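You operate a simulated robot arm through the tools that you are given. There is no shell and no other tool. Be economical: measure what you need, move in short steps, check, and stop when the job is done.

You run a simulated robot arm. Do the job below in one go: nothing can be reset, and whatever is moved stays where it is left.

Task
Put one dot of paste on the chip, seat the cooler on it and tighten its two thumb screws.
Fine: the tube goes back in its cup.
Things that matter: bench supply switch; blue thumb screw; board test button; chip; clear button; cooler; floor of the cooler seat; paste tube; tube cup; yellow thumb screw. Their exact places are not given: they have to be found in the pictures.

The check looks at the end state, three seconds after you hand in, the way a careful person would. Anything else that was tipped, shoved, dropped, spilled or broken makes it a failure.

Robot
A 5-joint arm with a two-finger parallel gripper on a trunk, on a base that drives. Base frame: it is fixed to the floor where the robot stands at the start and does not move with it; the origin is under the middle of the robot, x ahead of it, y to its left, z up; the surface under the hand at the start is at about z = 850. Lengths are in mm, angles in degrees, forces in N, time in s.
It reaches about 1134 mm from its shoulder. Its first joint turns from -149.0 to 149.0 degrees. Places, roughly: bench supply switch [800, -200, 900]; blue thumb screw [800, 100, 900]; board test button [600, 300, 900]; chip [800, 200, 900]; clear button [600, 400, 900]; floor of the cooler seat [800, 200, 900]; tube cup [800, 0, 800]; yellow thumb screw [800, 200, 900]. Payload 1.57 kg.
The TCP is the grasp point between the finger pads, 30 mm short of the fingertips. In the tool frame z runs along the fingers and y along their closing line. The gripper opens to 110 mm. The fingers are 24 mm wide and 12 mm thick; the gripper's body (48 by 112 mm) begins 78 mm behind the TCP.
Orientation is that of the tool frame in the base frame, as a unit quaternion [w, x, y, z]. With the fingers straight down and closing along the base's y, the tool's x points along the base's -x, its y along +y and its z along -z.

Tools
- The arm moves only by the tool play_rows. Its arguments are lists of equal length, an entry for each row: "delta_pos": the shift along the tool's x, y, z in units of 25 mm (1.0 is 25 mm), a list of three; "turn": the turn, a rotation vector about the tool's x, y, z in units of 5 degrees (1.0 is 5 degrees), a list of three; "gripper": the finger opening in mm, from 0 to 110. In form: {"delta_pos": [[tx, ty, tz], ...], "turn": [[ax, ay, az], ...], "gripper": [gripper, ...]}. A call has 1 to 20 rows; each row shifts and turns the commanded pose from where the row before left it, along the tool's axes as they then stand. A call with a number of a shift or a turn outside -1 to 1 is refused whole. Rows are played at 5 a second. More than 50 mm and 8.6 degrees between two rows, or a gripper value outside its range, and nothing of the call is played. Where a pose cannot be reached the arm comes as near as it can. A force on the tool above 40 N (or 10 N above the force at the start of the call, whichever is more), or a blocked arm, ends the call early, and 0.2 s more pass. Each finger travels about 72 mm/s and halts on what it meets, pressing with about 23 N; the grip force reading is that of the motor and also rises with nothing between the fingers. The clock runs only during rows and for 0.2 s after the last one: add rows that do not move to give the fingers time. It gives the time, the measured TCP pose, the force on the tool (base axes), the opening and the grip force at its end, in the units of the frame above (readings bear some noise), with the torque about the TCP (base axes, N m) and any sound that the robot's microphone picked up.
- Cameras (640 x 400 px; columns grow to the right, rows downward): "scene" is now at [32.5, 161.5, 1905.9]; the picture's right is [-0.07, -1.00, 0.00], its down [-0.77, 0.05, -0.64] and it looks along [0.64, -0.04, -0.77] (base axes); focal length 273 px, centre (320, 200). "wrist" rides on the gripper at [70, 16, -141] in the tool frame; the picture's right is [-0.23, 0.97, 0.00], its down [-0.85, -0.20, -0.48] and it looks along [-0.47, -0.11, 0.88] (tool axes); focal length 222 px, centre (320, 200).
- grab_frame(camera): a new picture of that camera. No time passes.
- move_column(by): slides the trunk up (or, below 0, down) by that many mm; the arm and the scene camera ride with it, the base frame stays. It gives what a move gives, with no picture.
- base_move(legs): drives the robot by 1 to 6 legs, each [ahead, turn to the left] in mm and degrees, along the robot's own axes; the way and the turn of a leg run together, so that a leg with both is an arc; at most 1500 mm and 180 degrees a leg. The arm and the cameras ride along, it lands a little off, and it stops where it bumps. It gives what a move gives.
- pan_tilt(pan, tilt): turns the head with the scene camera to pan (to the left, within 155 degrees either way) and tilt (down, from -29 to 69), counted from straight ahead of the robot. It gives what a move gives.
- pixel_to_xyz(camera, pixels): for up to 12 pixels [column, row] of the newest picture of that camera ("zoom" is the newest enlarged one), the place [x, y, z] in the base frame of the surface seen there, good to about 2 mm. No time passes.
- close_up(camera, box): a new picture of the part [left, top, right, bottom] of that camera's present view, enlarged. No time passes.
- sign_off(): hands the job in; it is judged then, once.

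Keep the steps short. Do not move on a guess: measure, check each grasp and each placing, and mend mistakes. In all there are 80 turns and 52 pictures (those below and enlarged ones count). Leave the gripper open and the arm clear of the work at the hand-in unless told otherwise, and finish with a single line.

The tools are called after "Emit:" as name(argument=value, ...) on one line, values as JSON. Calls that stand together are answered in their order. play_rows: Moves the arm, as the interface text tells. Its arguments: {"type":"object","properties":{"delta_pos":{"type":"array"},"turn":{"type":"array"},"gripper":{"type":"array"}},"required":["delta_pos","turn","gripper"]} The other tools are called the same way: move_column (by) slides the trunk up or down; base_move (legs) drives the base; pan_tilt (pan, tilt) turns the head that bears the scene camera; grab_frame (camera) takes a picture; pixel_to_xyz (camera, pixels) gives the place of the surface under pixels of a picture; close_up (camera, box) takes an enlarged picture of a part of a camera's view; sign_off () hands the job in.

At the start:

```text
clock: 0.0
eef_pos: [654.6, 184.1, 1195.2]
ee_rot: [-0.001, -0.003, 1.0, 0.0]
force: [0.5, 0.6, -0.4]
torque: [0.0, 0.0, -0.03]
width: 110.1
grasp_force: 0.1
trunk travel left (down, up): [-929.0, 41.0]
robot x, y, heading: [4.2, -7.2, 0.0]
head pan, tilt: [-3.7, 50.1]
```

scene: 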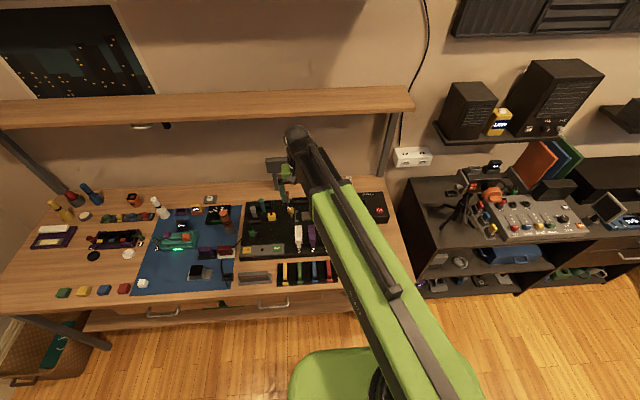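
wrist: 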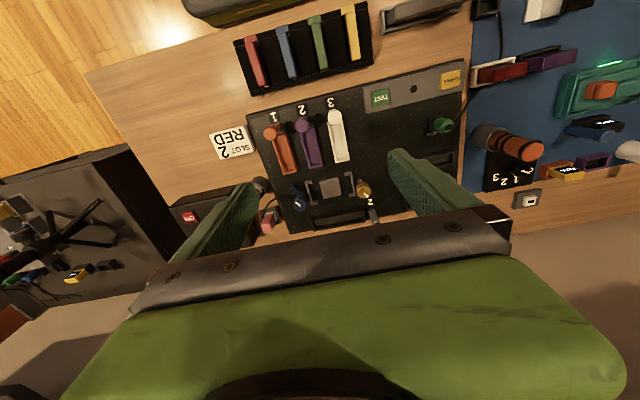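

I see the board in the wrist view with a chip near (330,187), blue and yellow screws beside it, and the buttons at (380,97) and (450,80). I'll enlarge both views.

Emit:
close_up(camera="wrist", box=[160, 60, 480, 260])

Emit:
close_up(camera="scene", box=[120, 170, 420, 310])

```text
2.00 times, centred on (320, 160) of wrist
```

zoom: 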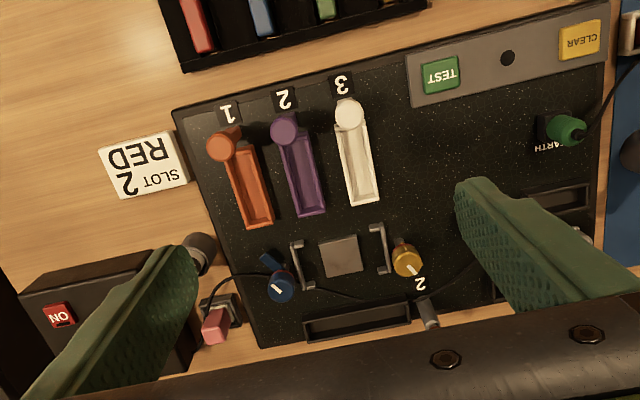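

```text
2.13 times, centred on (270, 240) of scene
```

zoom: 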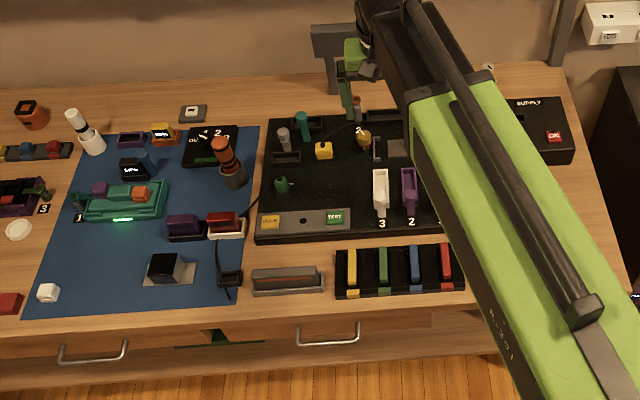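

The arm hides the right part of the bench. I'll swing it left at its present height and look again.

Emit:
play_rows(delta_pos=[[0.5, 1, 0], [0.5, 1, 0], [0.5, 1, 0], [0.5, 1, 0], [0.5, 1, 0], [0.5, 1, 0], [0, 1, 0], [0, 1, 0], [0, 1, 0], [0, 1, 0], [0, 1, 0], [0, 1, 0], [0, 1, 0], [0, 1, 0]], turn=[[0, 0, 0], [0, 0, 0], [0, 0, 0], [0, 0, 0], [0, 0, 0], [0, 0, 0], [0, 0, 0], [0, 0, 0], [0, 0, 0], [0, 0, 0], [0, 0, 0], [0, 0, 0], [0, 0, 0], [0, 0, 0]], gripper=[110, 110, 110, 110, 110, 110, 110, 110, 110, 110, 110, 110, 110, 110])

Emit:
close_up(camera="scene", box=[220, 160, 420, 285])

Emit:
grab_frame(camera="wrist")

```text
clock: 3.0
eef_pos: [577.9, 534.9, 1195.6]
ee_rot: [-0.001, -0.002, 1.0, 0.0]
force: [0.2, -0.3, 0.7]
torque: [0.02, 0.03, 0.0]
width: 110.1
grasp_force: 0.1
trunk travel left (down, up): [-929.0, 41.0]
robot x, y, heading: [-0.4, -4.5, -0.2]
head pan, tilt: [-3.7, 50.1]
```

```text
3.20 times, centred on (320, 222) of scene
```

zoom: 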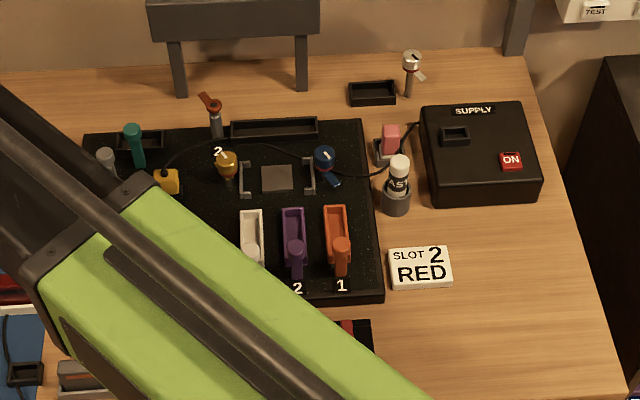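

```text
46 pictures are left
```

wrist: 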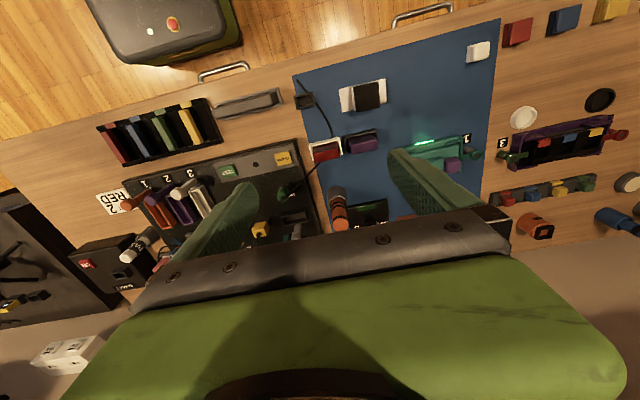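

The paste tube ("PAST…", white cap) stands in a grey cup beside the supply. I'll look closer at the mat block (365,95), the possible cooler, and the chip area.

Emit:
close_up(camera="wrist", box=[290, 60, 430, 160])

Emit:
pixel_to_xyz(camera="wrist", pixels=[[368, 95], [345, 97], [385, 88], [356, 84], [358, 107], [378, 83], [381, 106], [340, 92], [345, 111]])

Emit:
close_up(camera="scene", box=[285, 190, 365, 240])

Emit:
pixel_to_xyz(camera="zoom", pixels=[[270, 180], [470, 135], [135, 145], [165, 150], [370, 150], [560, 165], [560, 205], [560, 260]])

```text
4.00 times, centred on (360, 110) of wrist
```

zoom: 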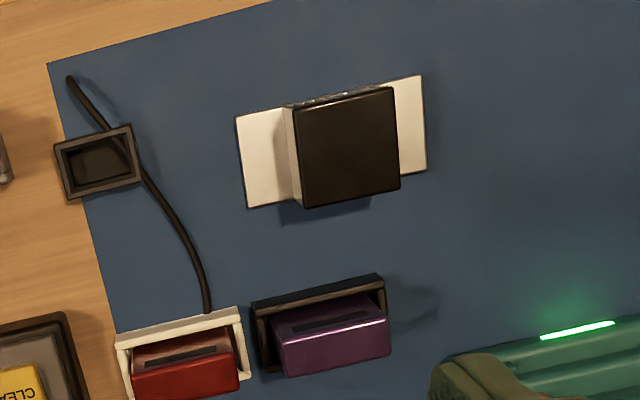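

```text
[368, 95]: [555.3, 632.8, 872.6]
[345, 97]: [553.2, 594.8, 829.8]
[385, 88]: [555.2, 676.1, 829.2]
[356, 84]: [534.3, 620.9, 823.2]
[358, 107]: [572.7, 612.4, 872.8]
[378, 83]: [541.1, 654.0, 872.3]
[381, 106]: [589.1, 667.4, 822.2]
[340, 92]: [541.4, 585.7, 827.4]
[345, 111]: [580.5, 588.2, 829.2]
```

```text
8.00 times, centred on (325, 215) of scene
```

zoom: 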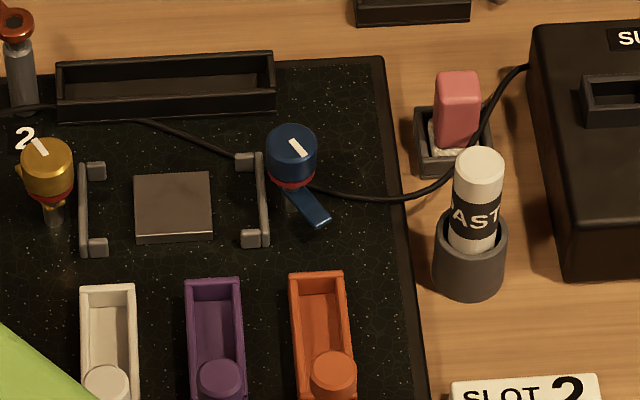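

```text
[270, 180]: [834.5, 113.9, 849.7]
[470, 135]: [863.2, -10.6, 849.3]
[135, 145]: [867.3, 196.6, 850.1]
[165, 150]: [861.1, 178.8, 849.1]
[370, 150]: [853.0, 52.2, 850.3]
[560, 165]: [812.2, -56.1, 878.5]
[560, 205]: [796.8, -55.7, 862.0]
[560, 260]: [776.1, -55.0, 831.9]
```

The mat block is a cooler: a plate about 95 by 40 mm with a black block, top at z 873. Next I'll bring the wrist camera closer over the chip and screws.

Emit:
play_rows(delta_pos=[[-0.275, -0.96, 0.29], [-0.275, -0.96, 0.29], [-0.275, -0.96, 0.29], [-0.275, -0.96, 0.29], [-0.275, -0.96, 0.29], [-0.275, -0.96, 0.29], [-0.275, -0.96, 0.29], [-0.275, -0.96, 0.29], [-0.275, -0.96, 0.29], [-0.275, -0.96, 0.29], [-0.275, -0.96, 0.29], [-0.275, -0.96, 0.29], [-0.275, -0.96, 0.29], [-0.275, -0.96, 0.29], [-0.275, -0.96, 0.29], [-0.275, -0.96, 0.29]], turn=[[0, 0, 0], [0, 0, 0], [0, 0, 0], [0, 0, 0], [0, 0, 0], [0, 0, 0], [0, 0, 0], [0, 0, 0], [0, 0, 0], [0, 0, 0], [0, 0, 0], [0, 0, 0], [0, 0, 0], [0, 0, 0], [0, 0, 0], [0, 0, 0]], gripper=[110, 110, 110, 110, 110, 110, 110, 110, 110, 110, 110, 110, 110, 110, 110, 110])

Emit:
close_up(camera="wrist", box=[200, 60, 440, 210])

```text
clock: 6.4
eef_pos: [688.4, 150.3, 1196.5]
ee_rot: [0.001, -0.003, 1.0, 0.0]
force: [-0.1, 0.3, -0.8]
torque: [0.02, 0.03, 0.02]
width: 110.1
grasp_force: 0.1
out of reach, approached as far as the arm can: row 1, 2, 3, 4, 5, 6, 7, 8, 9, 10, 11, 12, 13, 14, 15, 16
trunk travel left (down, up): [-929.0, 41.0]
robot x, y, heading: [1.6, -2.9, -0.0]
head pan, tilt: [-3.7, 50.1]
```

```text
2.67 times, centred on (320, 135) of wrist
```

zoom: 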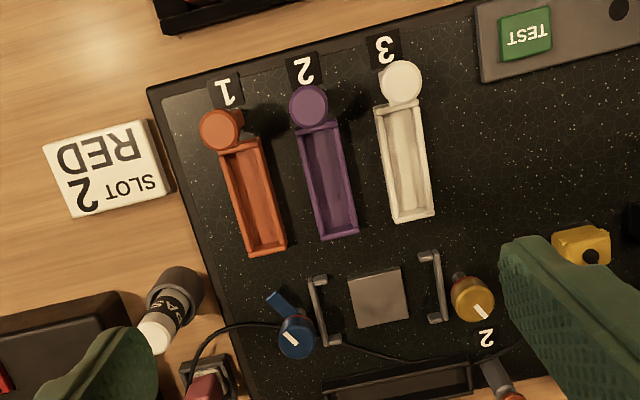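

The arm cannot go lower at this trunk height, so I'll lower the trunk 130 mm and look again.

Emit:
move_column(by=-130)

Emit:
grab_frame(camera="wrist")

Emit:
grab_frame(camera="scene")

```text
clock: 8.0
eef_pos: [689.4, 150.6, 1066.0]
ee_rot: [0.0, -0.002, 1.0, 0.0]
force: [-0.1, -0.1, -0.4]
torque: [-0.03, -0.01, 0.01]
width: 109.9
grasp_force: 0.0
trunk travel left (down, up): [-799.0, 171.0]
robot x, y, heading: [-3.0, -4.1, -0.0]
head pan, tilt: [-3.7, 50.1]
```

```text
42 pictures are left
```

wrist: 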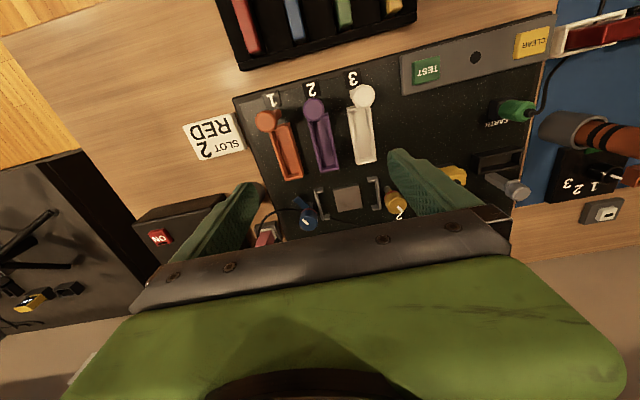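

```text
41 pictures are left
```

scene: 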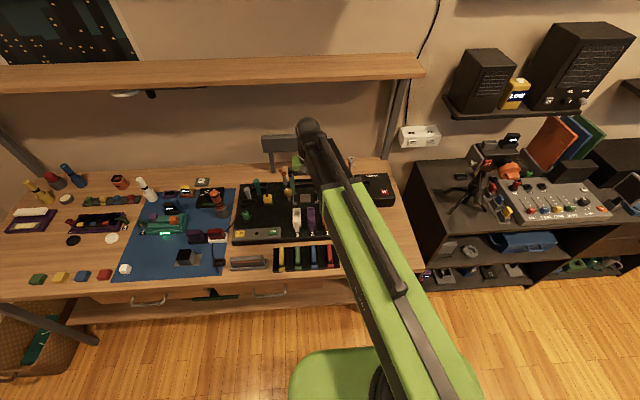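

Now I'll enlarge the chip area and measure the parts.

Emit:
close_up(camera="wrist", box=[240, 150, 440, 250])

Emit:
pixel_to_xyz(camera="wrist", pixels=[[347, 197], [305, 222], [310, 208], [398, 207], [389, 193], [318, 188], [323, 215], [372, 180], [379, 208], [296, 202], [345, 215], [400, 215]])

```text
3.20 times, centred on (340, 200) of wrist
```

zoom: 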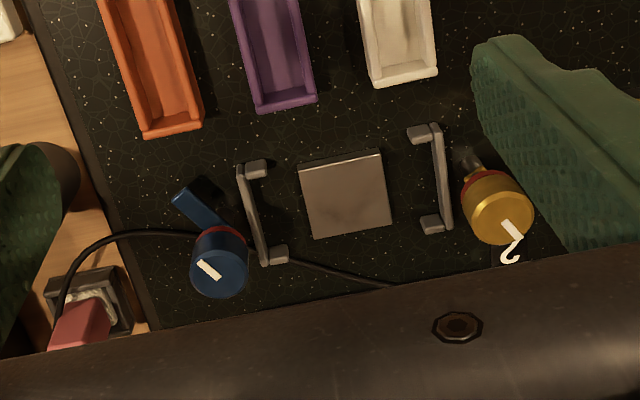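

```text
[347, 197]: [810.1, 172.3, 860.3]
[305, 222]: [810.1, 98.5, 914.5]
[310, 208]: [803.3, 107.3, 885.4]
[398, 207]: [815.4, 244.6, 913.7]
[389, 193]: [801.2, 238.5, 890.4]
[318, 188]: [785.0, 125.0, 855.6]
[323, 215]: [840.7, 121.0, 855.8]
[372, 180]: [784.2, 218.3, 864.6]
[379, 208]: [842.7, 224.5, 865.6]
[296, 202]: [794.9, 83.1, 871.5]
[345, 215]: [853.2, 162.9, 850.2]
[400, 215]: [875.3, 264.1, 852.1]
```

Chip top is at about (811,173,860), and the brackets are at y≈122 and 222. Now I'll move right to view the tube and cup.

Emit:
play_rows(delta_pos=[[0, -1, 0], [0, -1, 0], [0, -1, 0], [0, -1, 0], [0, -1, 0], [0, -1, 0], [0, -1, 0]], turn=[[0, 0, 0], [0, 0, 0], [0, 0, 0], [0, 0, 0], [0, 0, 0], [0, 0, 0], [0, 0, 0]], gripper=[110, 110, 110, 110, 110, 110, 110])

Emit:
grab_frame(camera="wrist")

Emit:
close_up(camera="scene", box=[240, 150, 400, 250])

```text
clock: 9.6
eef_pos: [690.4, -24.5, 1065.6]
ee_rot: [0.0, -0.002, 1.0, 0.0]
force: [-0.1, -0.6, 0.1]
torque: [0.0, -0.03, 0.0]
width: 110.1
grasp_force: 0.0
trunk travel left (down, up): [-799.0, 171.0]
robot x, y, heading: [-0.6, -6.7, -0.1]
head pan, tilt: [-3.7, 50.1]
```

```text
39 pictures are left
```

wrist: 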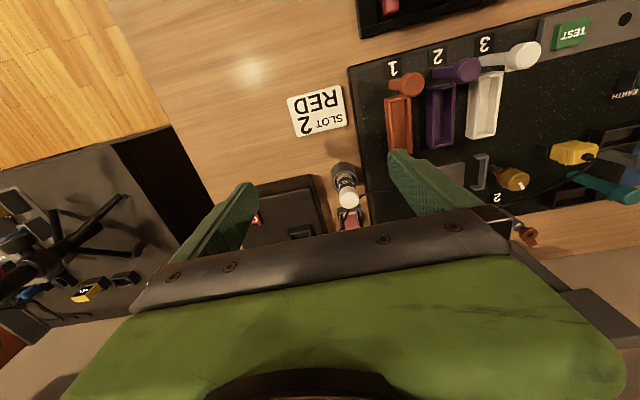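

```text
4.00 times, centred on (320, 200) of scene
```

zoom: 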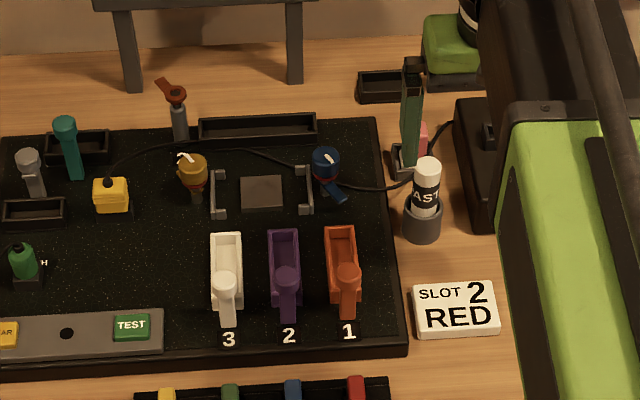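

The tube's white top is at (348,197) in the wrist view. I'll measure the tube and cup there.

Emit:
pixel_to_xyz(camera="wrist", pixels=[[348, 200], [347, 190], [346, 183], [335, 172], [354, 170], [342, 164], [356, 200], [340, 201]])

Emit:
pixel_to_xyz(camera="zoom", pixels=[[428, 164], [425, 195], [425, 180], [421, 225], [404, 215], [440, 215], [201, 160], [196, 195], [198, 182], [324, 155], [340, 200], [325, 177]])

Emit:
close_up(camera="wrist", box=[290, 140, 390, 240])

```text
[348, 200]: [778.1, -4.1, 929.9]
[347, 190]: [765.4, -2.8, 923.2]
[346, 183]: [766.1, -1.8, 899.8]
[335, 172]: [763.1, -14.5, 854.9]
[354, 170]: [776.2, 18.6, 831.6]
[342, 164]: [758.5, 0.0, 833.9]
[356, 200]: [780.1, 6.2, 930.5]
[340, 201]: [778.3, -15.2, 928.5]
```

```text
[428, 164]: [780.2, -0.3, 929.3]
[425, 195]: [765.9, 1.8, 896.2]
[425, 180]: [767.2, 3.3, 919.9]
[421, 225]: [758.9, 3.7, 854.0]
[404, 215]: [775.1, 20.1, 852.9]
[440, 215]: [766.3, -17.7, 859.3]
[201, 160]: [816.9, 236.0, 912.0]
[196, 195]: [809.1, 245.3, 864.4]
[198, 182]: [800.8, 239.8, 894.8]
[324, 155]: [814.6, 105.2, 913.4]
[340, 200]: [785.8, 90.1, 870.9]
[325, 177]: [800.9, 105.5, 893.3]
```

```text
4.00 times, centred on (340, 190) of wrist
```

zoom: 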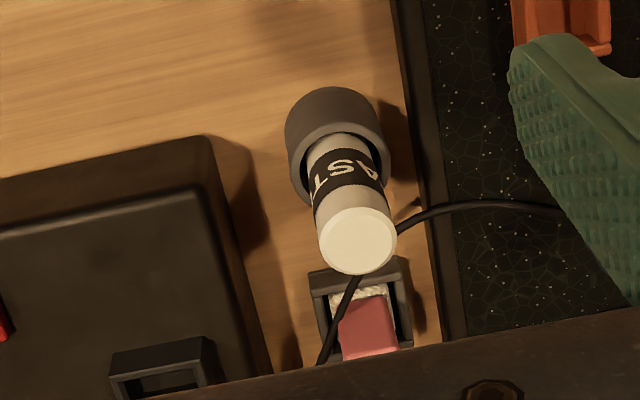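

Tube axis ≈ (777,−1.5), top at 930, about 22 mm across, and the cup rim is at ≈858. I'll move above it with the fingers 60 mm open.

Emit:
play_rows(delta_pos=[[-0.9, 0.23, 0], [-0.9, 0.23, 0], [-0.9, 0.23, 0], [-0.77, 0.23, 0], [0, 0, 0]], turn=[[0, 0, 0], [0, 0, 0], [0, 0, 0], [0, 0, 0], [0, 0, 0]], gripper=[60, 60, 60, 60, 60])

Emit:
move_column(by=-70)

Emit:
grab_frame(camera="wrist")

```text
clock: 10.8
eef_pos: [776.2, -1.8, 1066.2]
ee_rot: [0.0, -0.003, 1.0, 0.0]
force: [-0.7, 0.5, -0.1]
torque: [0.02, 0.03, 0.01]
width: 59.9
grasp_force: 0.0
trunk travel left (down, up): [-799.0, 171.0]
robot x, y, heading: [0.0, -4.1, 0.0]
head pan, tilt: [-3.7, 50.1]
```

```text
clock: 11.9
eef_pos: [776.2, 0.6, 995.1]
ee_rot: [0.0, -0.003, 1.0, 0.0]
force: [1.3, 1.0, 0.4]
torque: [0.0, -0.02, 0.0]
width: 60.0
grasp_force: 0.0
trunk travel left (down, up): [-729.0, 241.0]
robot x, y, heading: [1.8, -7.5, -0.2]
head pan, tilt: [-3.7, 50.1]
```

```text
36 pictures are left
```

wrist: 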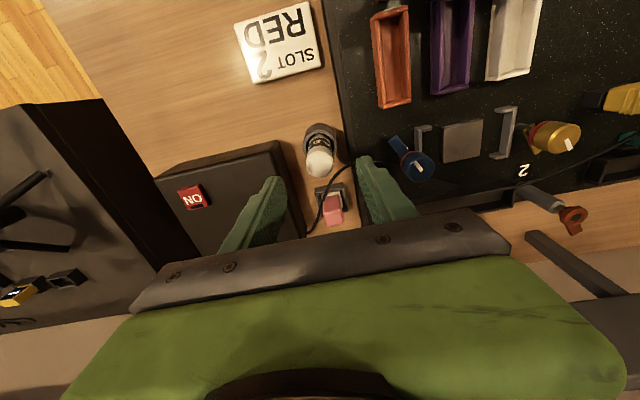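

The tube top sits at (319,160), and I expect the tool axis at (321,163) for that depth, so it is aligned. Going straight down 90 mm.

Emit:
play_rows(delta_pos=[[0, 0, 0.6], [0, 0, 0.6], [0, 0, 0.6], [0, 0, 0.6], [0, 0, 0.6], [0, 0, 0.6]], turn=[[0, 0, 0], [0, 0, 0], [0, 0, 0], [0, 0, 0], [0, 0, 0], [0, 0, 0]], gripper=[60, 60, 60, 60, 60, 60])

Emit:
close_up(camera="wrist", box=[220, 80, 420, 230])

```text
clock: 13.3
eef_pos: [777.3, -0.5, 996.1]
ee_rot: [0.0, -0.003, 1.0, 0.0]
force: [0.0, 0.4, -0.2]
torque: [0.0, -0.04, 0.02]
width: 59.9
grasp_force: 0.2
out of reach, approached as far as the arm can: row 1, 2, 3, 4, 5, 6
trunk travel left (down, up): [-729.0, 241.0]
robot x, y, heading: [2.7, -2.7, -0.0]
head pan, tilt: [-3.7, 50.1]
```

```text
2.67 times, centred on (320, 155) of wrist
```

zoom: 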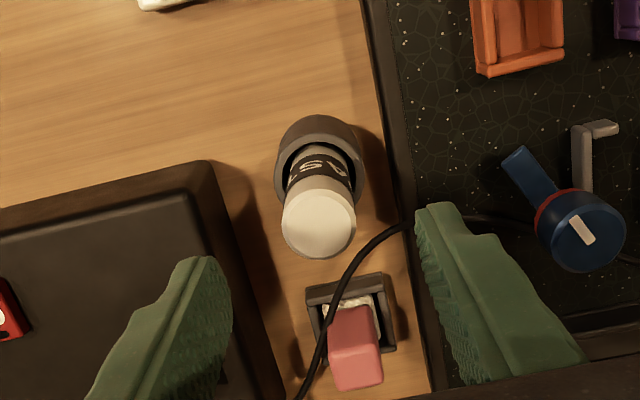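

The arm is at its lower limit for this trunk height. I'll raise the arm 200 mm, then lower the trunk by 230 so the arm has vertical room to work.

Emit:
play_rows(delta_pos=[[0, 0, -1], [0, 0, -1], [0, 0, -1], [0, 0, -1], [0, 0, -1], [0, 0, -1], [0, 0, -1], [0, 0, -1]], turn=[[0, 0, 0], [0, 0, 0], [0, 0, 0], [0, 0, 0], [0, 0, 0], [0, 0, 0], [0, 0, 0], [0, 0, 0]], gripper=[60, 60, 60, 60, 60, 60, 60, 60])

Emit:
move_column(by=-230)

```text
clock: 15.1
eef_pos: [776.2, -0.8, 996.1]
ee_rot: [0.0, -0.004, 1.0, 0.001]
force: [-1.0, -0.3, 0.2]
torque: [0.0, 0.0, -0.01]
width: 60.0
grasp_force: 0.2
out of reach, approached as far as the arm can: row 1, 2, 3, 4, 5, 6, 7, 8
trunk travel left (down, up): [-729.0, 241.0]
robot x, y, heading: [3.2, -8.1, -0.1]
head pan, tilt: [-3.7, 50.1]
```

```text
clock: 16.4
eef_pos: [774.4, 0.9, 876.8]
ee_rot: [0.003, -0.002, 1.0, 0.006]
force: [-18.8, -1.4, 46.5]
torque: [1.49, 1.06, 0.26]
width: 58.2
grasp_force: 0.2
trunk travel left (down, up): [-607.0, 363.0]
robot x, y, heading: [-4.2, 1.5, -0.4]
head pan, tilt: [-3.7, 50.1]
stopped: the force on the tool passed its limit at 157 N (the readings are from after the stop); the commanded pose is now the measured one
```

My mistake: I sent both calls together and the arm had not risen, so the tool pressed down, probably on the board edge. I'll back the trunk up a little and inspect.

Emit:
move_column(by=29)

Emit:
grab_frame(camera="wrist")

Emit:
close_up(camera="scene", box=[180, 110, 420, 260])

```text
clock: 17.2
eef_pos: [779.5, -0.4, 903.4]
ee_rot: [0.004, -0.001, 1.0, 0.004]
force: [-0.6, 0.5, 0.2]
torque: [-0.03, -0.02, 0.01]
width: 59.9
grasp_force: 0.0
trunk travel left (down, up): [-636.0, 334.0]
robot x, y, heading: [0.5, -5.8, -0.2]
head pan, tilt: [-3.7, 50.1]
```

```text
34 pictures are left
```

wrist: 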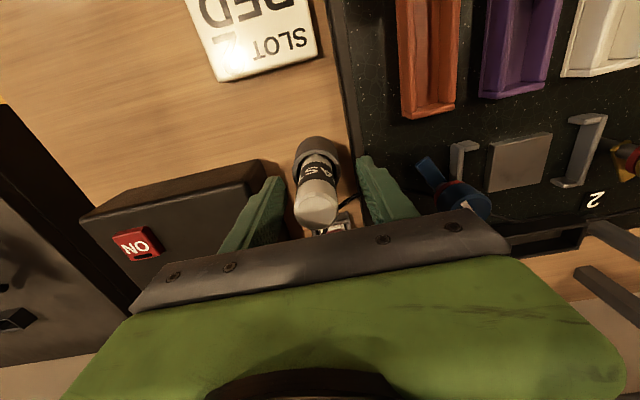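

```text
2.67 times, centred on (300, 185) of scene
```

zoom: 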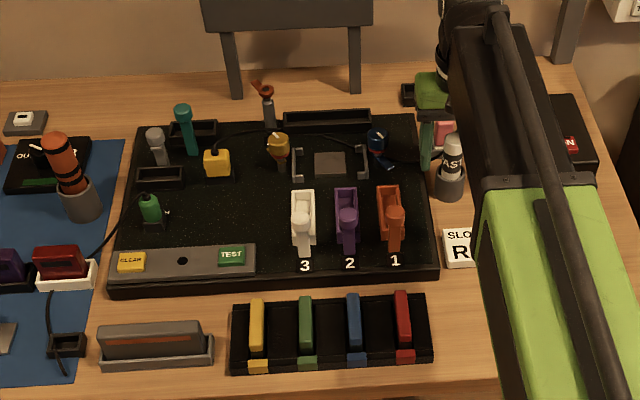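

Nothing looks displaced. The TCP is at (779,0,903) with the tube between the pads. I'll close gently to just under its width.

Emit:
play_rows(delta_pos=[[0, 0, 0], [0, 0, 0], [0, 0, 0]], turn=[[0, 0, 0], [0, 0, 0], [0, 0, 0]], gripper=[40, 26, 21])

```text
clock: 18.0
eef_pos: [778.7, 2.0, 902.1]
ee_rot: [0.003, -0.001, 1.0, 0.004]
force: [0.2, -0.4, 1.4]
torque: [-0.02, 0.02, -0.01]
width: 26.3
grasp_force: 23.4
trunk travel left (down, up): [-636.0, 334.0]
robot x, y, heading: [2.7, -3.7, -0.1]
head pan, tilt: [-3.7, 50.1]
```

The grip holds at 26.3 mm and 23 N. Lifting with the trunk by 110 mm.

Emit:
move_column(by=110)

Emit:
grab_frame(camera="wrist")

Emit:
close_up(camera="scene", box=[260, 130, 400, 240])

```text
clock: 19.4
eef_pos: [779.9, 1.2, 1012.9]
ee_rot: [0.004, -0.002, 1.0, 0.004]
force: [0.2, 0.8, -0.6]
torque: [-0.03, 0.02, 0.02]
width: 26.0
grasp_force: 23.0
trunk travel left (down, up): [-746.0, 224.0]
robot x, y, heading: [0.1, -0.9, -0.1]
head pan, tilt: [-3.7, 50.1]
```

```text
32 pictures are left
```

wrist: 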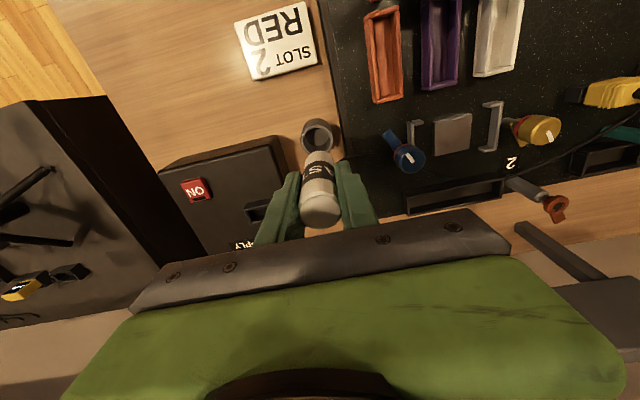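

```text
3.64 times, centred on (330, 185) of scene
```

zoom: 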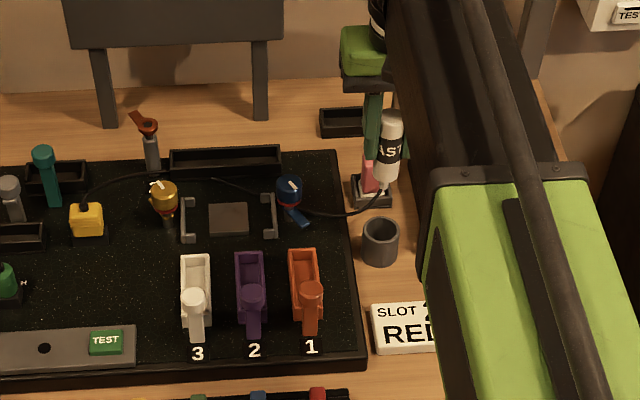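

The tube is out of the cup, nozzle downward at about (384,188) of the zoom. I'll measure the nozzle tip, cup and chip.

Emit:
pixel_to_xyz(camera="zoom", pixels=[[385, 180], [385, 186], [384, 190], [384, 193], [386, 170], [380, 228], [380, 240], [228, 218], [214, 205], [247, 205], [210, 236], [248, 236]])

Emit:
close_up(camera="scene", box=[330, 155, 360, 175])

Emit:
pixel_to_xyz(camera="zoom", pixels=[[300, 250], [295, 300], [290, 340], [290, 360], [288, 380]])

```text
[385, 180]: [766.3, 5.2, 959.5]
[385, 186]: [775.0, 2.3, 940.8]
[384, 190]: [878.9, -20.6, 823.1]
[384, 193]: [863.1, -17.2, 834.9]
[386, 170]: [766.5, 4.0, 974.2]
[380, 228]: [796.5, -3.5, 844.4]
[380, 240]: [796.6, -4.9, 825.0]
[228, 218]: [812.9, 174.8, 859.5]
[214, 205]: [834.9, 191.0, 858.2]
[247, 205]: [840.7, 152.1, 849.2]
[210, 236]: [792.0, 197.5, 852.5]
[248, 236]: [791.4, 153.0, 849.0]
```

```text
16.00 times, centred on (345, 165) of scene
```

zoom: 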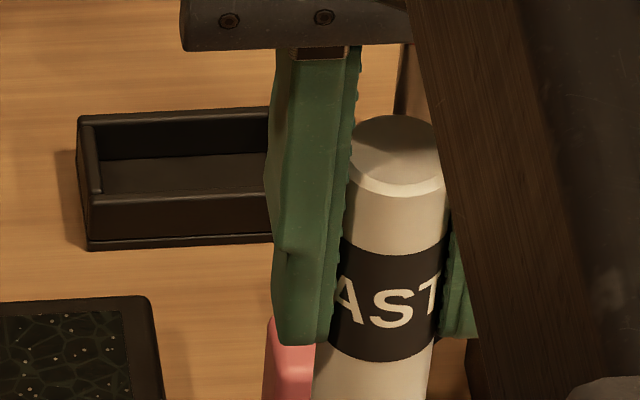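

```text
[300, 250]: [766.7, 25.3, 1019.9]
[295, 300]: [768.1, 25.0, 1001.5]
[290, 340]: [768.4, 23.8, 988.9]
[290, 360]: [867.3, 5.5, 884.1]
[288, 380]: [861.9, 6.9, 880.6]
```

I need a clear look at the nozzle end.

Emit:
close_up(camera="scene", box=[325, 165, 365, 190])

Emit:
pixel_to_xyz(camera="zoom", pixels=[[310, 155], [310, 175], [312, 190], [312, 200], [310, 210], [310, 220]])

```text
16.00 times, centred on (345, 178) of scene
```

zoom: 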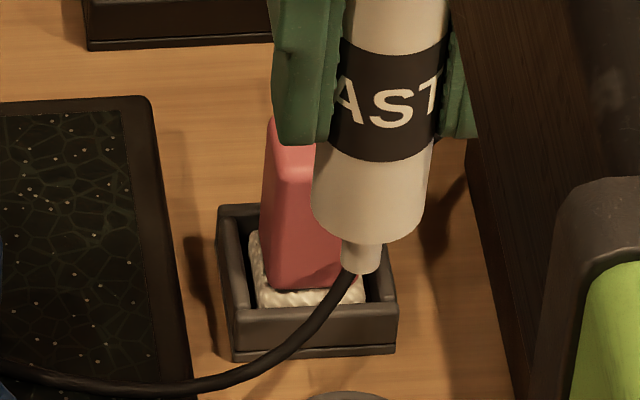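

```text
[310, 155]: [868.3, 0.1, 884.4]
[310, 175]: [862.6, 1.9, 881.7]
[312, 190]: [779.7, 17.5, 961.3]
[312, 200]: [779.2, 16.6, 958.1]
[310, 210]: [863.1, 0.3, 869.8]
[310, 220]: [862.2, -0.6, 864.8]
```

Emit:
pixel_to_xyz(camera="zoom", pixels=[[362, 255], [361, 262], [360, 268], [360, 272], [345, 262], [378, 262], [316, 200], [426, 200], [315, 350], [388, 335]])

```text
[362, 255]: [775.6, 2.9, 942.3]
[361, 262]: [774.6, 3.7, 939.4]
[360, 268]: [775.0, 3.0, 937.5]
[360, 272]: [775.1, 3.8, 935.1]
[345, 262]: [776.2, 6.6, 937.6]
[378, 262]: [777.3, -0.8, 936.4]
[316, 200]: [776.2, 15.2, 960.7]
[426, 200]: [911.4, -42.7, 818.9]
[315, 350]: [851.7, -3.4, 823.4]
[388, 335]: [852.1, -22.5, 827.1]
```

The nozzle tip is at about (779,2,935), 77.5 mm below the TCP. It clears the knobs (915), so I'll move over the chip at (812,173).

Emit:
play_rows(delta_pos=[[-0.18, 0.98, 0], [-0.18, 0.98, 0], [-0.18, 0.98, 0], [-0.18, 0.98, 0], [-0.18, 0.98, 0], [-0.18, 0.98, 0], [-0.2, 0.98, 0], [0, 0, 0]], turn=[[0, 0, 0], [0, 0, 0], [0, 0, 0], [0, 0, 0], [0, 0, 0], [0, 0, 0], [0, 0, 0], [0, 0, 0]], gripper=[21, 21, 21, 21, 21, 21, 21, 21])

Emit:
grab_frame(camera="wrist")

```text
clock: 21.2
eef_pos: [810.9, 172.9, 1012.8]
ee_rot: [0.004, -0.002, 1.0, 0.004]
force: [0.0, -0.1, 0.5]
torque: [0.03, 0.01, 0.05]
width: 25.8
grasp_force: 23.2
trunk travel left (down, up): [-746.0, 224.0]
robot x, y, heading: [0.2, -7.8, -0.2]
head pan, tilt: [-3.7, 50.1]
```

```text
28 pictures are left
```

wrist: 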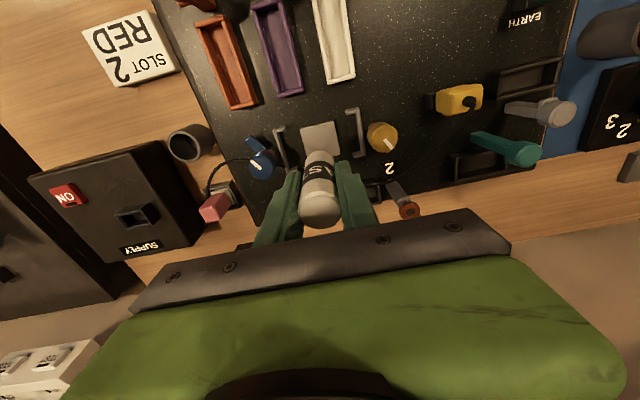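

Over the chip. Lowering the trunk 68 mm, so the tip is about 7 mm above it.

Emit:
move_column(by=-68)

Emit:
close_up(camera="scene", box=[270, 110, 350, 160])

```text
clock: 22.2
eef_pos: [810.8, 171.8, 944.9]
ee_rot: [0.004, -0.002, 1.0, 0.005]
force: [-0.1, 0.4, -0.6]
torque: [0.03, 0.01, 0.0]
width: 26.0
grasp_force: 24.0
trunk travel left (down, up): [-678.0, 292.0]
robot x, y, heading: [0.0, -3.9, 0.1]
head pan, tilt: [-3.7, 50.1]
```

```text
8.00 times, centred on (310, 135) of scene
```

zoom: 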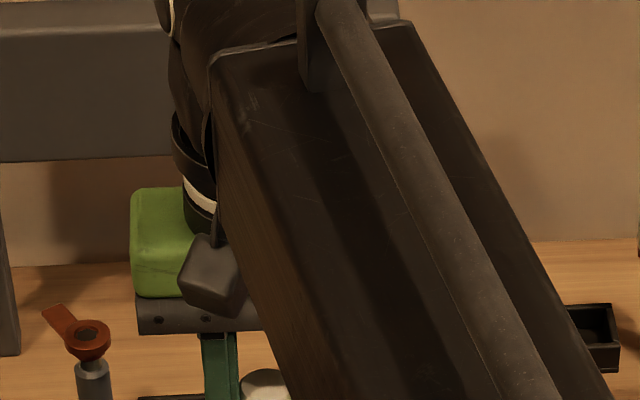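

Emit:
close_up(camera="scene", box=[270, 155, 350, 205])

```text
8.00 times, centred on (310, 180) of scene
```

zoom: 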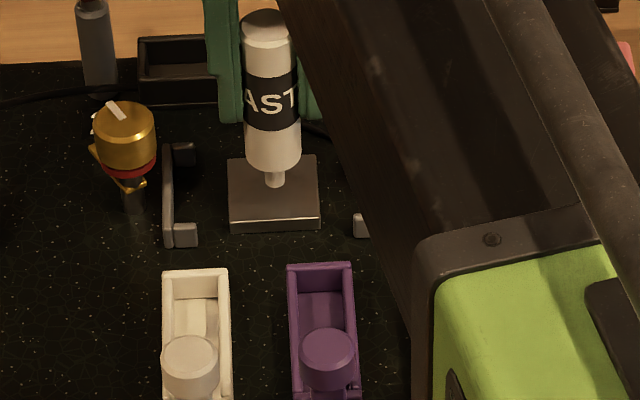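

The nozzle is centred just above the chip with no paste so far. I'll lower 4 mm more, then give one brief firmer squeeze and check.

Emit:
move_column(by=-4)

Emit:
play_rows(delta_pos=[[0, 0, 0], [0, 0, 0], [0, 0, 0]], turn=[[0, 0, 0], [0, 0, 0], [0, 0, 0]], gripper=[12, 12, 21])

Emit:
close_up(camera="scene", box=[280, 160, 340, 197])

```text
clock: 22.8
eef_pos: [811.1, 172.3, 939.6]
ee_rot: [0.003, -0.002, 1.0, 0.005]
force: [0.5, 0.8, -0.9]
torque: [-0.01, 0.06, 0.0]
width: 25.8
grasp_force: 23.0
trunk travel left (down, up): [-674.0, 296.0]
robot x, y, heading: [2.3, -1.0, -0.0]
head pan, tilt: [-3.7, 50.1]
```

```text
clock: 23.6
eef_pos: [810.8, 170.8, 940.4]
ee_rot: [0.004, -0.002, 1.0, 0.005]
force: [-0.5, 0.1, 0.2]
torque: [-0.01, 0.02, 0.0]
width: 26.5
grasp_force: 23.2
trunk travel left (down, up): [-674.0, 296.0]
robot x, y, heading: [1.7, -7.0, 0.1]
head pan, tilt: [-3.7, 50.1]
```

```text
10.67 times, centred on (310, 178) of scene
```

zoom: 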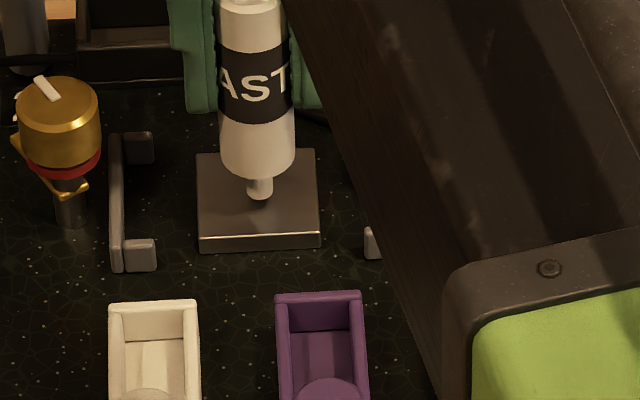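

No paste is visible yet. The dot may come on contact, so I'll lower by 2 mm and read the force.

Emit:
move_column(by=-2)

Emit:
close_up(camera="scene", box=[295, 165, 325, 185])

```text
clock: 24.1
eef_pos: [810.2, 171.5, 938.2]
ee_rot: [0.004, -0.002, 1.0, 0.005]
force: [-0.7, -0.7, -0.9]
torque: [-0.02, 0.01, -0.03]
width: 26.2
grasp_force: 22.4
trunk travel left (down, up): [-672.0, 298.0]
robot x, y, heading: [3.0, -2.8, 0.0]
head pan, tilt: [-3.7, 50.1]
```

```text
16.00 times, centred on (310, 175) of scene
```

zoom: 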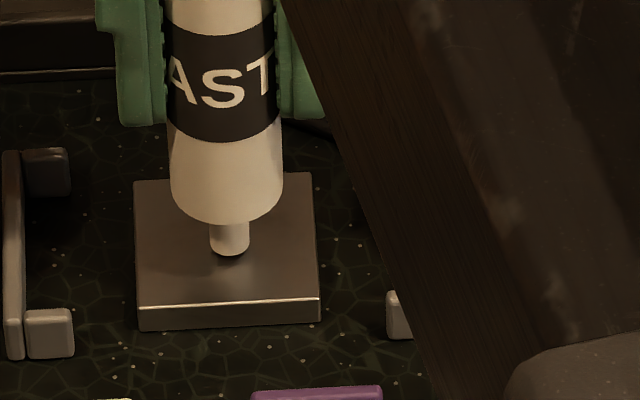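

Nearly touching. I'll lower 2 mm more and read the force before anything else.

Emit:
move_column(by=-2)

```text
clock: 24.6
eef_pos: [811.3, 172.4, 937.1]
ee_rot: [0.005, -0.002, 1.0, 0.004]
force: [4.4, 1.3, 13.7]
torque: [0.05, -0.3, 0.0]
width: 26.3
grasp_force: 23.0
trunk travel left (down, up): [-670.0, 300.0]
robot x, y, heading: [-0.0, -3.7, -0.4]
head pan, tilt: [-3.7, 50.1]
```

Contact at 13.7 N. I'll lift 20 mm and look for a dot.

Emit:
move_column(by=20)

Emit:
close_up(camera="scene", box=[290, 160, 330, 185])

```text
clock: 25.3
eef_pos: [810.1, 172.1, 957.0]
ee_rot: [0.004, -0.001, 1.0, 0.004]
force: [0.6, 0.0, 0.0]
torque: [0.01, -0.04, 0.02]
width: 26.1
grasp_force: 22.8
trunk travel left (down, up): [-690.0, 280.0]
robot x, y, heading: [-0.8, -5.4, -0.3]
head pan, tilt: [-3.7, 50.1]
```

```text
16.00 times, centred on (310, 172) of scene
```

zoom: 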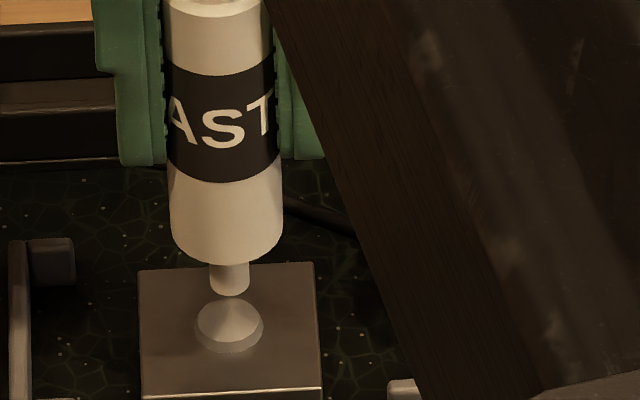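

One dot is on the chip. Next: raise 60 mm and carry the tube back over its cup.

Emit:
move_column(by=60)

Emit:
play_rows(delta_pos=[[0.18, -0.98, 0], [0.18, -0.98, 0], [0.18, -0.98, 0], [0.18, -0.98, 0], [0.18, -0.98, 0], [0.18, -0.98, 0], [0.2, -0.98, 0], [0, 0, 0]], turn=[[0, 0, 0], [0, 0, 0], [0, 0, 0], [0, 0, 0], [0, 0, 0], [0, 0, 0], [0, 0, 0], [0, 0, 0]], gripper=[21, 21, 21, 21, 21, 21, 21, 21])

Emit:
close_up(camera="wrist", box=[260, 100, 380, 240])

Emit:
close_up(camera="scene", box=[270, 140, 366, 200])

```text
clock: 26.3
eef_pos: [811.1, 171.4, 1016.6]
ee_rot: [0.005, -0.002, 1.0, 0.005]
force: [-0.3, 0.3, -0.6]
torque: [0.02, -0.01, 0.0]
width: 25.8
grasp_force: 22.8
trunk travel left (down, up): [-750.0, 220.0]
robot x, y, heading: [4.2, -4.1, -0.0]
head pan, tilt: [-3.7, 50.1]
```

```text
clock: 28.1
eef_pos: [779.3, -0.4, 1016.7]
ee_rot: [0.004, -0.002, 1.0, 0.004]
force: [0.1, 0.2, 0.3]
torque: [0.03, 0.01, 0.01]
width: 25.9
grasp_force: 23.6
trunk travel left (down, up): [-750.0, 220.0]
robot x, y, heading: [0.6, -4.8, -0.1]
head pan, tilt: [-3.7, 50.1]
```

```text
2.86 times, centred on (320, 170) of wrist
```

zoom: 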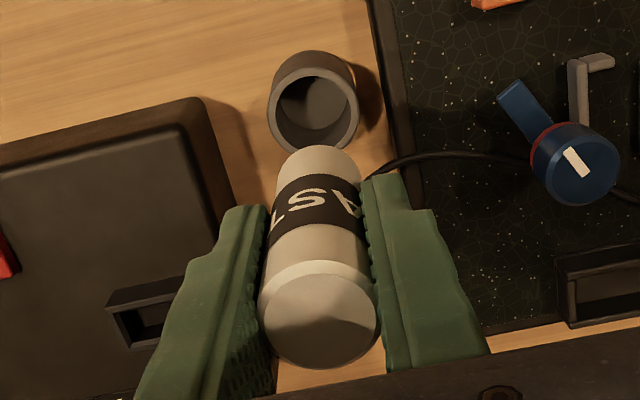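

```text
6.67 times, centred on (318, 170) of scene
```

zoom: 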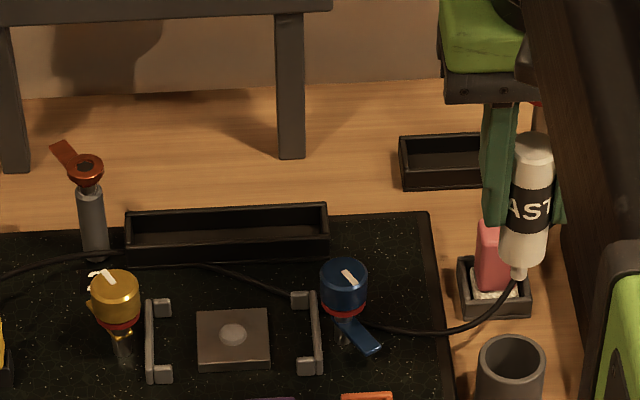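

I'll measure the cup rim in the wrist view before lowering.

Emit:
close_up(camera="wrist", box=[295, 110, 345, 160])

Emit:
pixel_to_xyz(camera="wrist", pixels=[[303.5, 139], [333, 139], [318, 126], [305, 133], [331, 133], [305.5, 145], [331, 146], [319, 129]])

```text
8.00 times, centred on (320, 135) of wrist
```

zoom: 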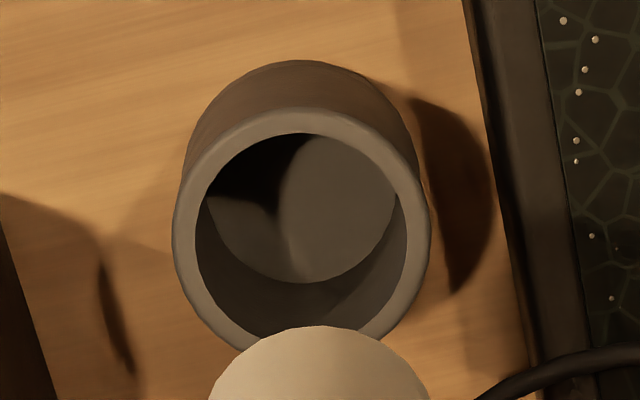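

```text
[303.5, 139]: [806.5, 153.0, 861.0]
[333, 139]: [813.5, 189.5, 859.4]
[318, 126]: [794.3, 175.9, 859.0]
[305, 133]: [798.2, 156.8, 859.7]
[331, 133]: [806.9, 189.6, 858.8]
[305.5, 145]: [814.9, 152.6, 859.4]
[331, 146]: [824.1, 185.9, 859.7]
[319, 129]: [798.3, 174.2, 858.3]
```

Emit:
pixel_to_xyz(camera="zoom", pixels=[[184, 230], [419, 225], [300, 120], [215, 160], [388, 155], [205, 300], [402, 300], [375, 340], [222, 330]])

```text
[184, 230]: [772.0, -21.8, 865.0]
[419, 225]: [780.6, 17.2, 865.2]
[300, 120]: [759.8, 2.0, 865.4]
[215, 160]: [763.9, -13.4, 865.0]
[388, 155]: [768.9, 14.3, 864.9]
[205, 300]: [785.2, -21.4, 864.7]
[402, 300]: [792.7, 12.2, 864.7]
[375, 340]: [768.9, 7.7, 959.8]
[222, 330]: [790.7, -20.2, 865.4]
```

Cup rim: centre ≈ (779,−3), z 865, with about 4 mm clearance for the tube. I'll shift 3 mm in −y, then lower in two stages.

Emit:
play_rows(delta_pos=[[0, -0.12, 0], [0, 0, 0]], turn=[[0, 0, 0], [0, 0, 0]], gripper=[21, 21])

Emit:
move_column(by=-95)

```text
clock: 28.7
eef_pos: [780.4, -3.1, 1015.5]
ee_rot: [0.004, -0.002, 1.0, 0.005]
force: [-0.5, 0.2, -0.4]
torque: [-0.02, -0.02, 0.01]
width: 26.1
grasp_force: 23.1
trunk travel left (down, up): [-750.0, 220.0]
robot x, y, heading: [2.1, -3.1, -0.1]
head pan, tilt: [-3.7, 50.1]
```

```text
clock: 30.0
eef_pos: [779.3, -3.1, 920.4]
ee_rot: [0.005, -0.002, 1.0, 0.004]
force: [-0.2, 0.7, -0.7]
torque: [0.02, -0.02, 0.01]
width: 26.2
grasp_force: 22.9
trunk travel left (down, up): [-655.0, 315.0]
robot x, y, heading: [-2.6, -3.6, -0.3]
head pan, tilt: [-3.7, 50.1]
```

Tip inside the cup with no force. Lowering 16 mm more.

Emit:
move_column(by=-16)

```text
clock: 30.6
eef_pos: [779.0, -3.1, 906.3]
ee_rot: [0.005, -0.002, 1.0, 0.004]
force: [-0.3, -0.1, -0.5]
torque: [-0.02, 0.02, 0.06]
width: 25.6
grasp_force: 22.9
trunk travel left (down, up): [-639.0, 331.0]
robot x, y, heading: [-1.7, -3.6, -0.2]
head pan, tilt: [-3.7, 50.1]
```

Emit:
move_column(by=-3)

```text
clock: 31.1
eef_pos: [778.8, -3.7, 901.4]
ee_rot: [0.004, -0.001, 1.0, 0.005]
force: [-0.1, -0.6, 0.6]
torque: [-0.01, 0.02, -0.01]
width: 26.0
grasp_force: 23.2
trunk travel left (down, up): [-636.0, 334.0]
robot x, y, heading: [1.2, -3.5, 0.1]
head pan, tilt: [-3.7, 50.1]
```

Same trunk height as at the pick (−636). Releasing slowly, then lifting clear.

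Emit:
play_rows(delta_pos=[[0, 0, 0], [0, 0, 0], [0, 0, 0], [0, 0, 0]], turn=[[0, 0, 0], [0, 0, 0], [0, 0, 0], [0, 0, 0]], gripper=[30, 40, 55, 60])

Emit:
move_column(by=140)

Emit:
grab_frame(camera="wrist")

```text
clock: 32.1
eef_pos: [779.4, -4.0, 903.0]
ee_rot: [0.004, -0.002, 1.0, 0.004]
force: [0.2, -0.5, 0.3]
torque: [0.01, -0.01, -0.01]
width: 59.8
grasp_force: 0.0
trunk travel left (down, up): [-636.0, 334.0]
robot x, y, heading: [1.8, -6.1, -0.3]
head pan, tilt: [-3.7, 50.1]
```

```text
clock: 33.8
eef_pos: [778.7, -2.4, 1042.1]
ee_rot: [0.004, -0.002, 1.0, 0.004]
force: [-0.6, -0.1, 0.5]
torque: [-0.03, 0.02, 0.01]
width: 59.9
grasp_force: 0.1
trunk travel left (down, up): [-776.0, 194.0]
robot x, y, heading: [-0.6, -6.3, -0.1]
head pan, tilt: [-3.7, 50.1]
```

```text
19 pictures are left
```

wrist: 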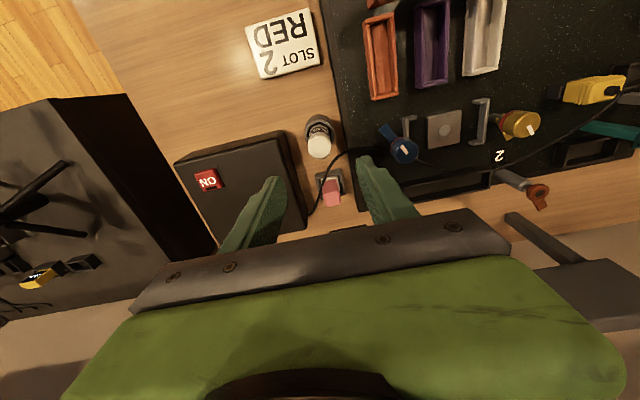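

The tube stands in its cup and the dot is visible on the chip. Now I'll travel to above the cooler at about (556,633).

Emit:
play_rows(delta_pos=[[0.343, 0.978, 0], [0.343, 0.978, 0], [0.343, 0.978, 0], [0.343, 0.978, 0], [0.343, 0.978, 0], [0.343, 0.978, 0], [0.343, 0.978, 0], [0.343, 0.978, 0], [0.343, 0.978, 0], [0.343, 0.978, 0], [0.343, 0.978, 0], [0.343, 0.978, 0], [0.343, 0.978, 0]], turn=[[0, 0, 0], [0, 0, 0], [0, 0, 0], [0, 0, 0], [0, 0, 0], [0, 0, 0], [0, 0, 0], [0, 0, 0], [0, 0, 0], [0, 0, 0], [0, 0, 0], [0, 0, 0], [0, 0, 0]], gripper=[60, 70, 80, 80, 80, 80, 80, 80, 80, 80, 80, 80, 80])

Emit:
play_rows(delta_pos=[[0.343, 0.978, 0], [0.343, 0.978, 0], [0.343, 0.978, 0], [0.343, 0.978, 0], [0.343, 0.978, 0], [0.343, 0.978, 0], [0.343, 0.978, 0], [0.343, 0.978, 0], [0.343, 0.978, 0], [0.343, 0.978, 0], [0.343, 0.978, 0], [0.343, 0.978, 0], [0.343, 0.978, 0]], turn=[[0, 0, 0], [0, 0, 0], [0, 0, 0], [0, 0, 0], [0, 0, 0], [0, 0, 0], [0, 0, 0], [0, 0, 0], [0, 0, 0], [0, 0, 0], [0, 0, 0], [0, 0, 0], [0, 0, 0]], gripper=[80, 80, 80, 80, 80, 80, 80, 80, 80, 80, 80, 80, 80])

Emit:
grab_frame(camera="wrist")

```text
clock: 36.6
eef_pos: [665.6, 316.1, 1042.6]
ee_rot: [0.004, -0.002, 1.0, 0.005]
force: [0.1, 0.5, 0.1]
torque: [0.04, -0.03, 0.0]
width: 80.2
grasp_force: 0.0
trunk travel left (down, up): [-776.0, 194.0]
robot x, y, heading: [2.8, -4.9, -0.5]
head pan, tilt: [-3.7, 50.1]
```

```text
clock: 39.4
eef_pos: [553.8, 630.9, 1042.7]
ee_rot: [0.005, -0.002, 1.0, 0.004]
force: [0.3, -0.4, 0.7]
torque: [0.02, -0.01, 0.01]
width: 80.2
grasp_force: 0.0
out of reach, approached as far as the arm can: row 10
trunk travel left (down, up): [-776.0, 194.0]
robot x, y, heading: [-2.6, -2.5, -0.2]
head pan, tilt: [-3.7, 50.1]
```

```text
18 pictures are left
```

wrist: 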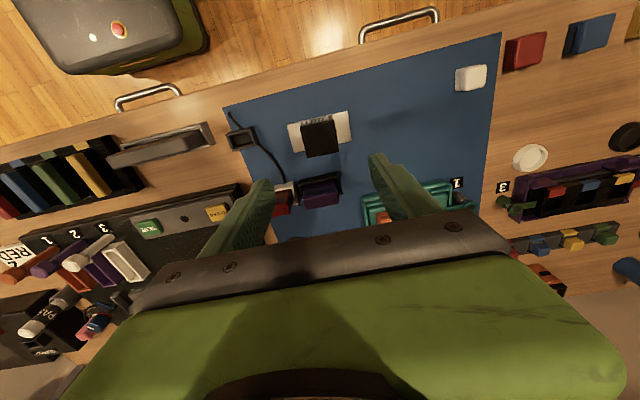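

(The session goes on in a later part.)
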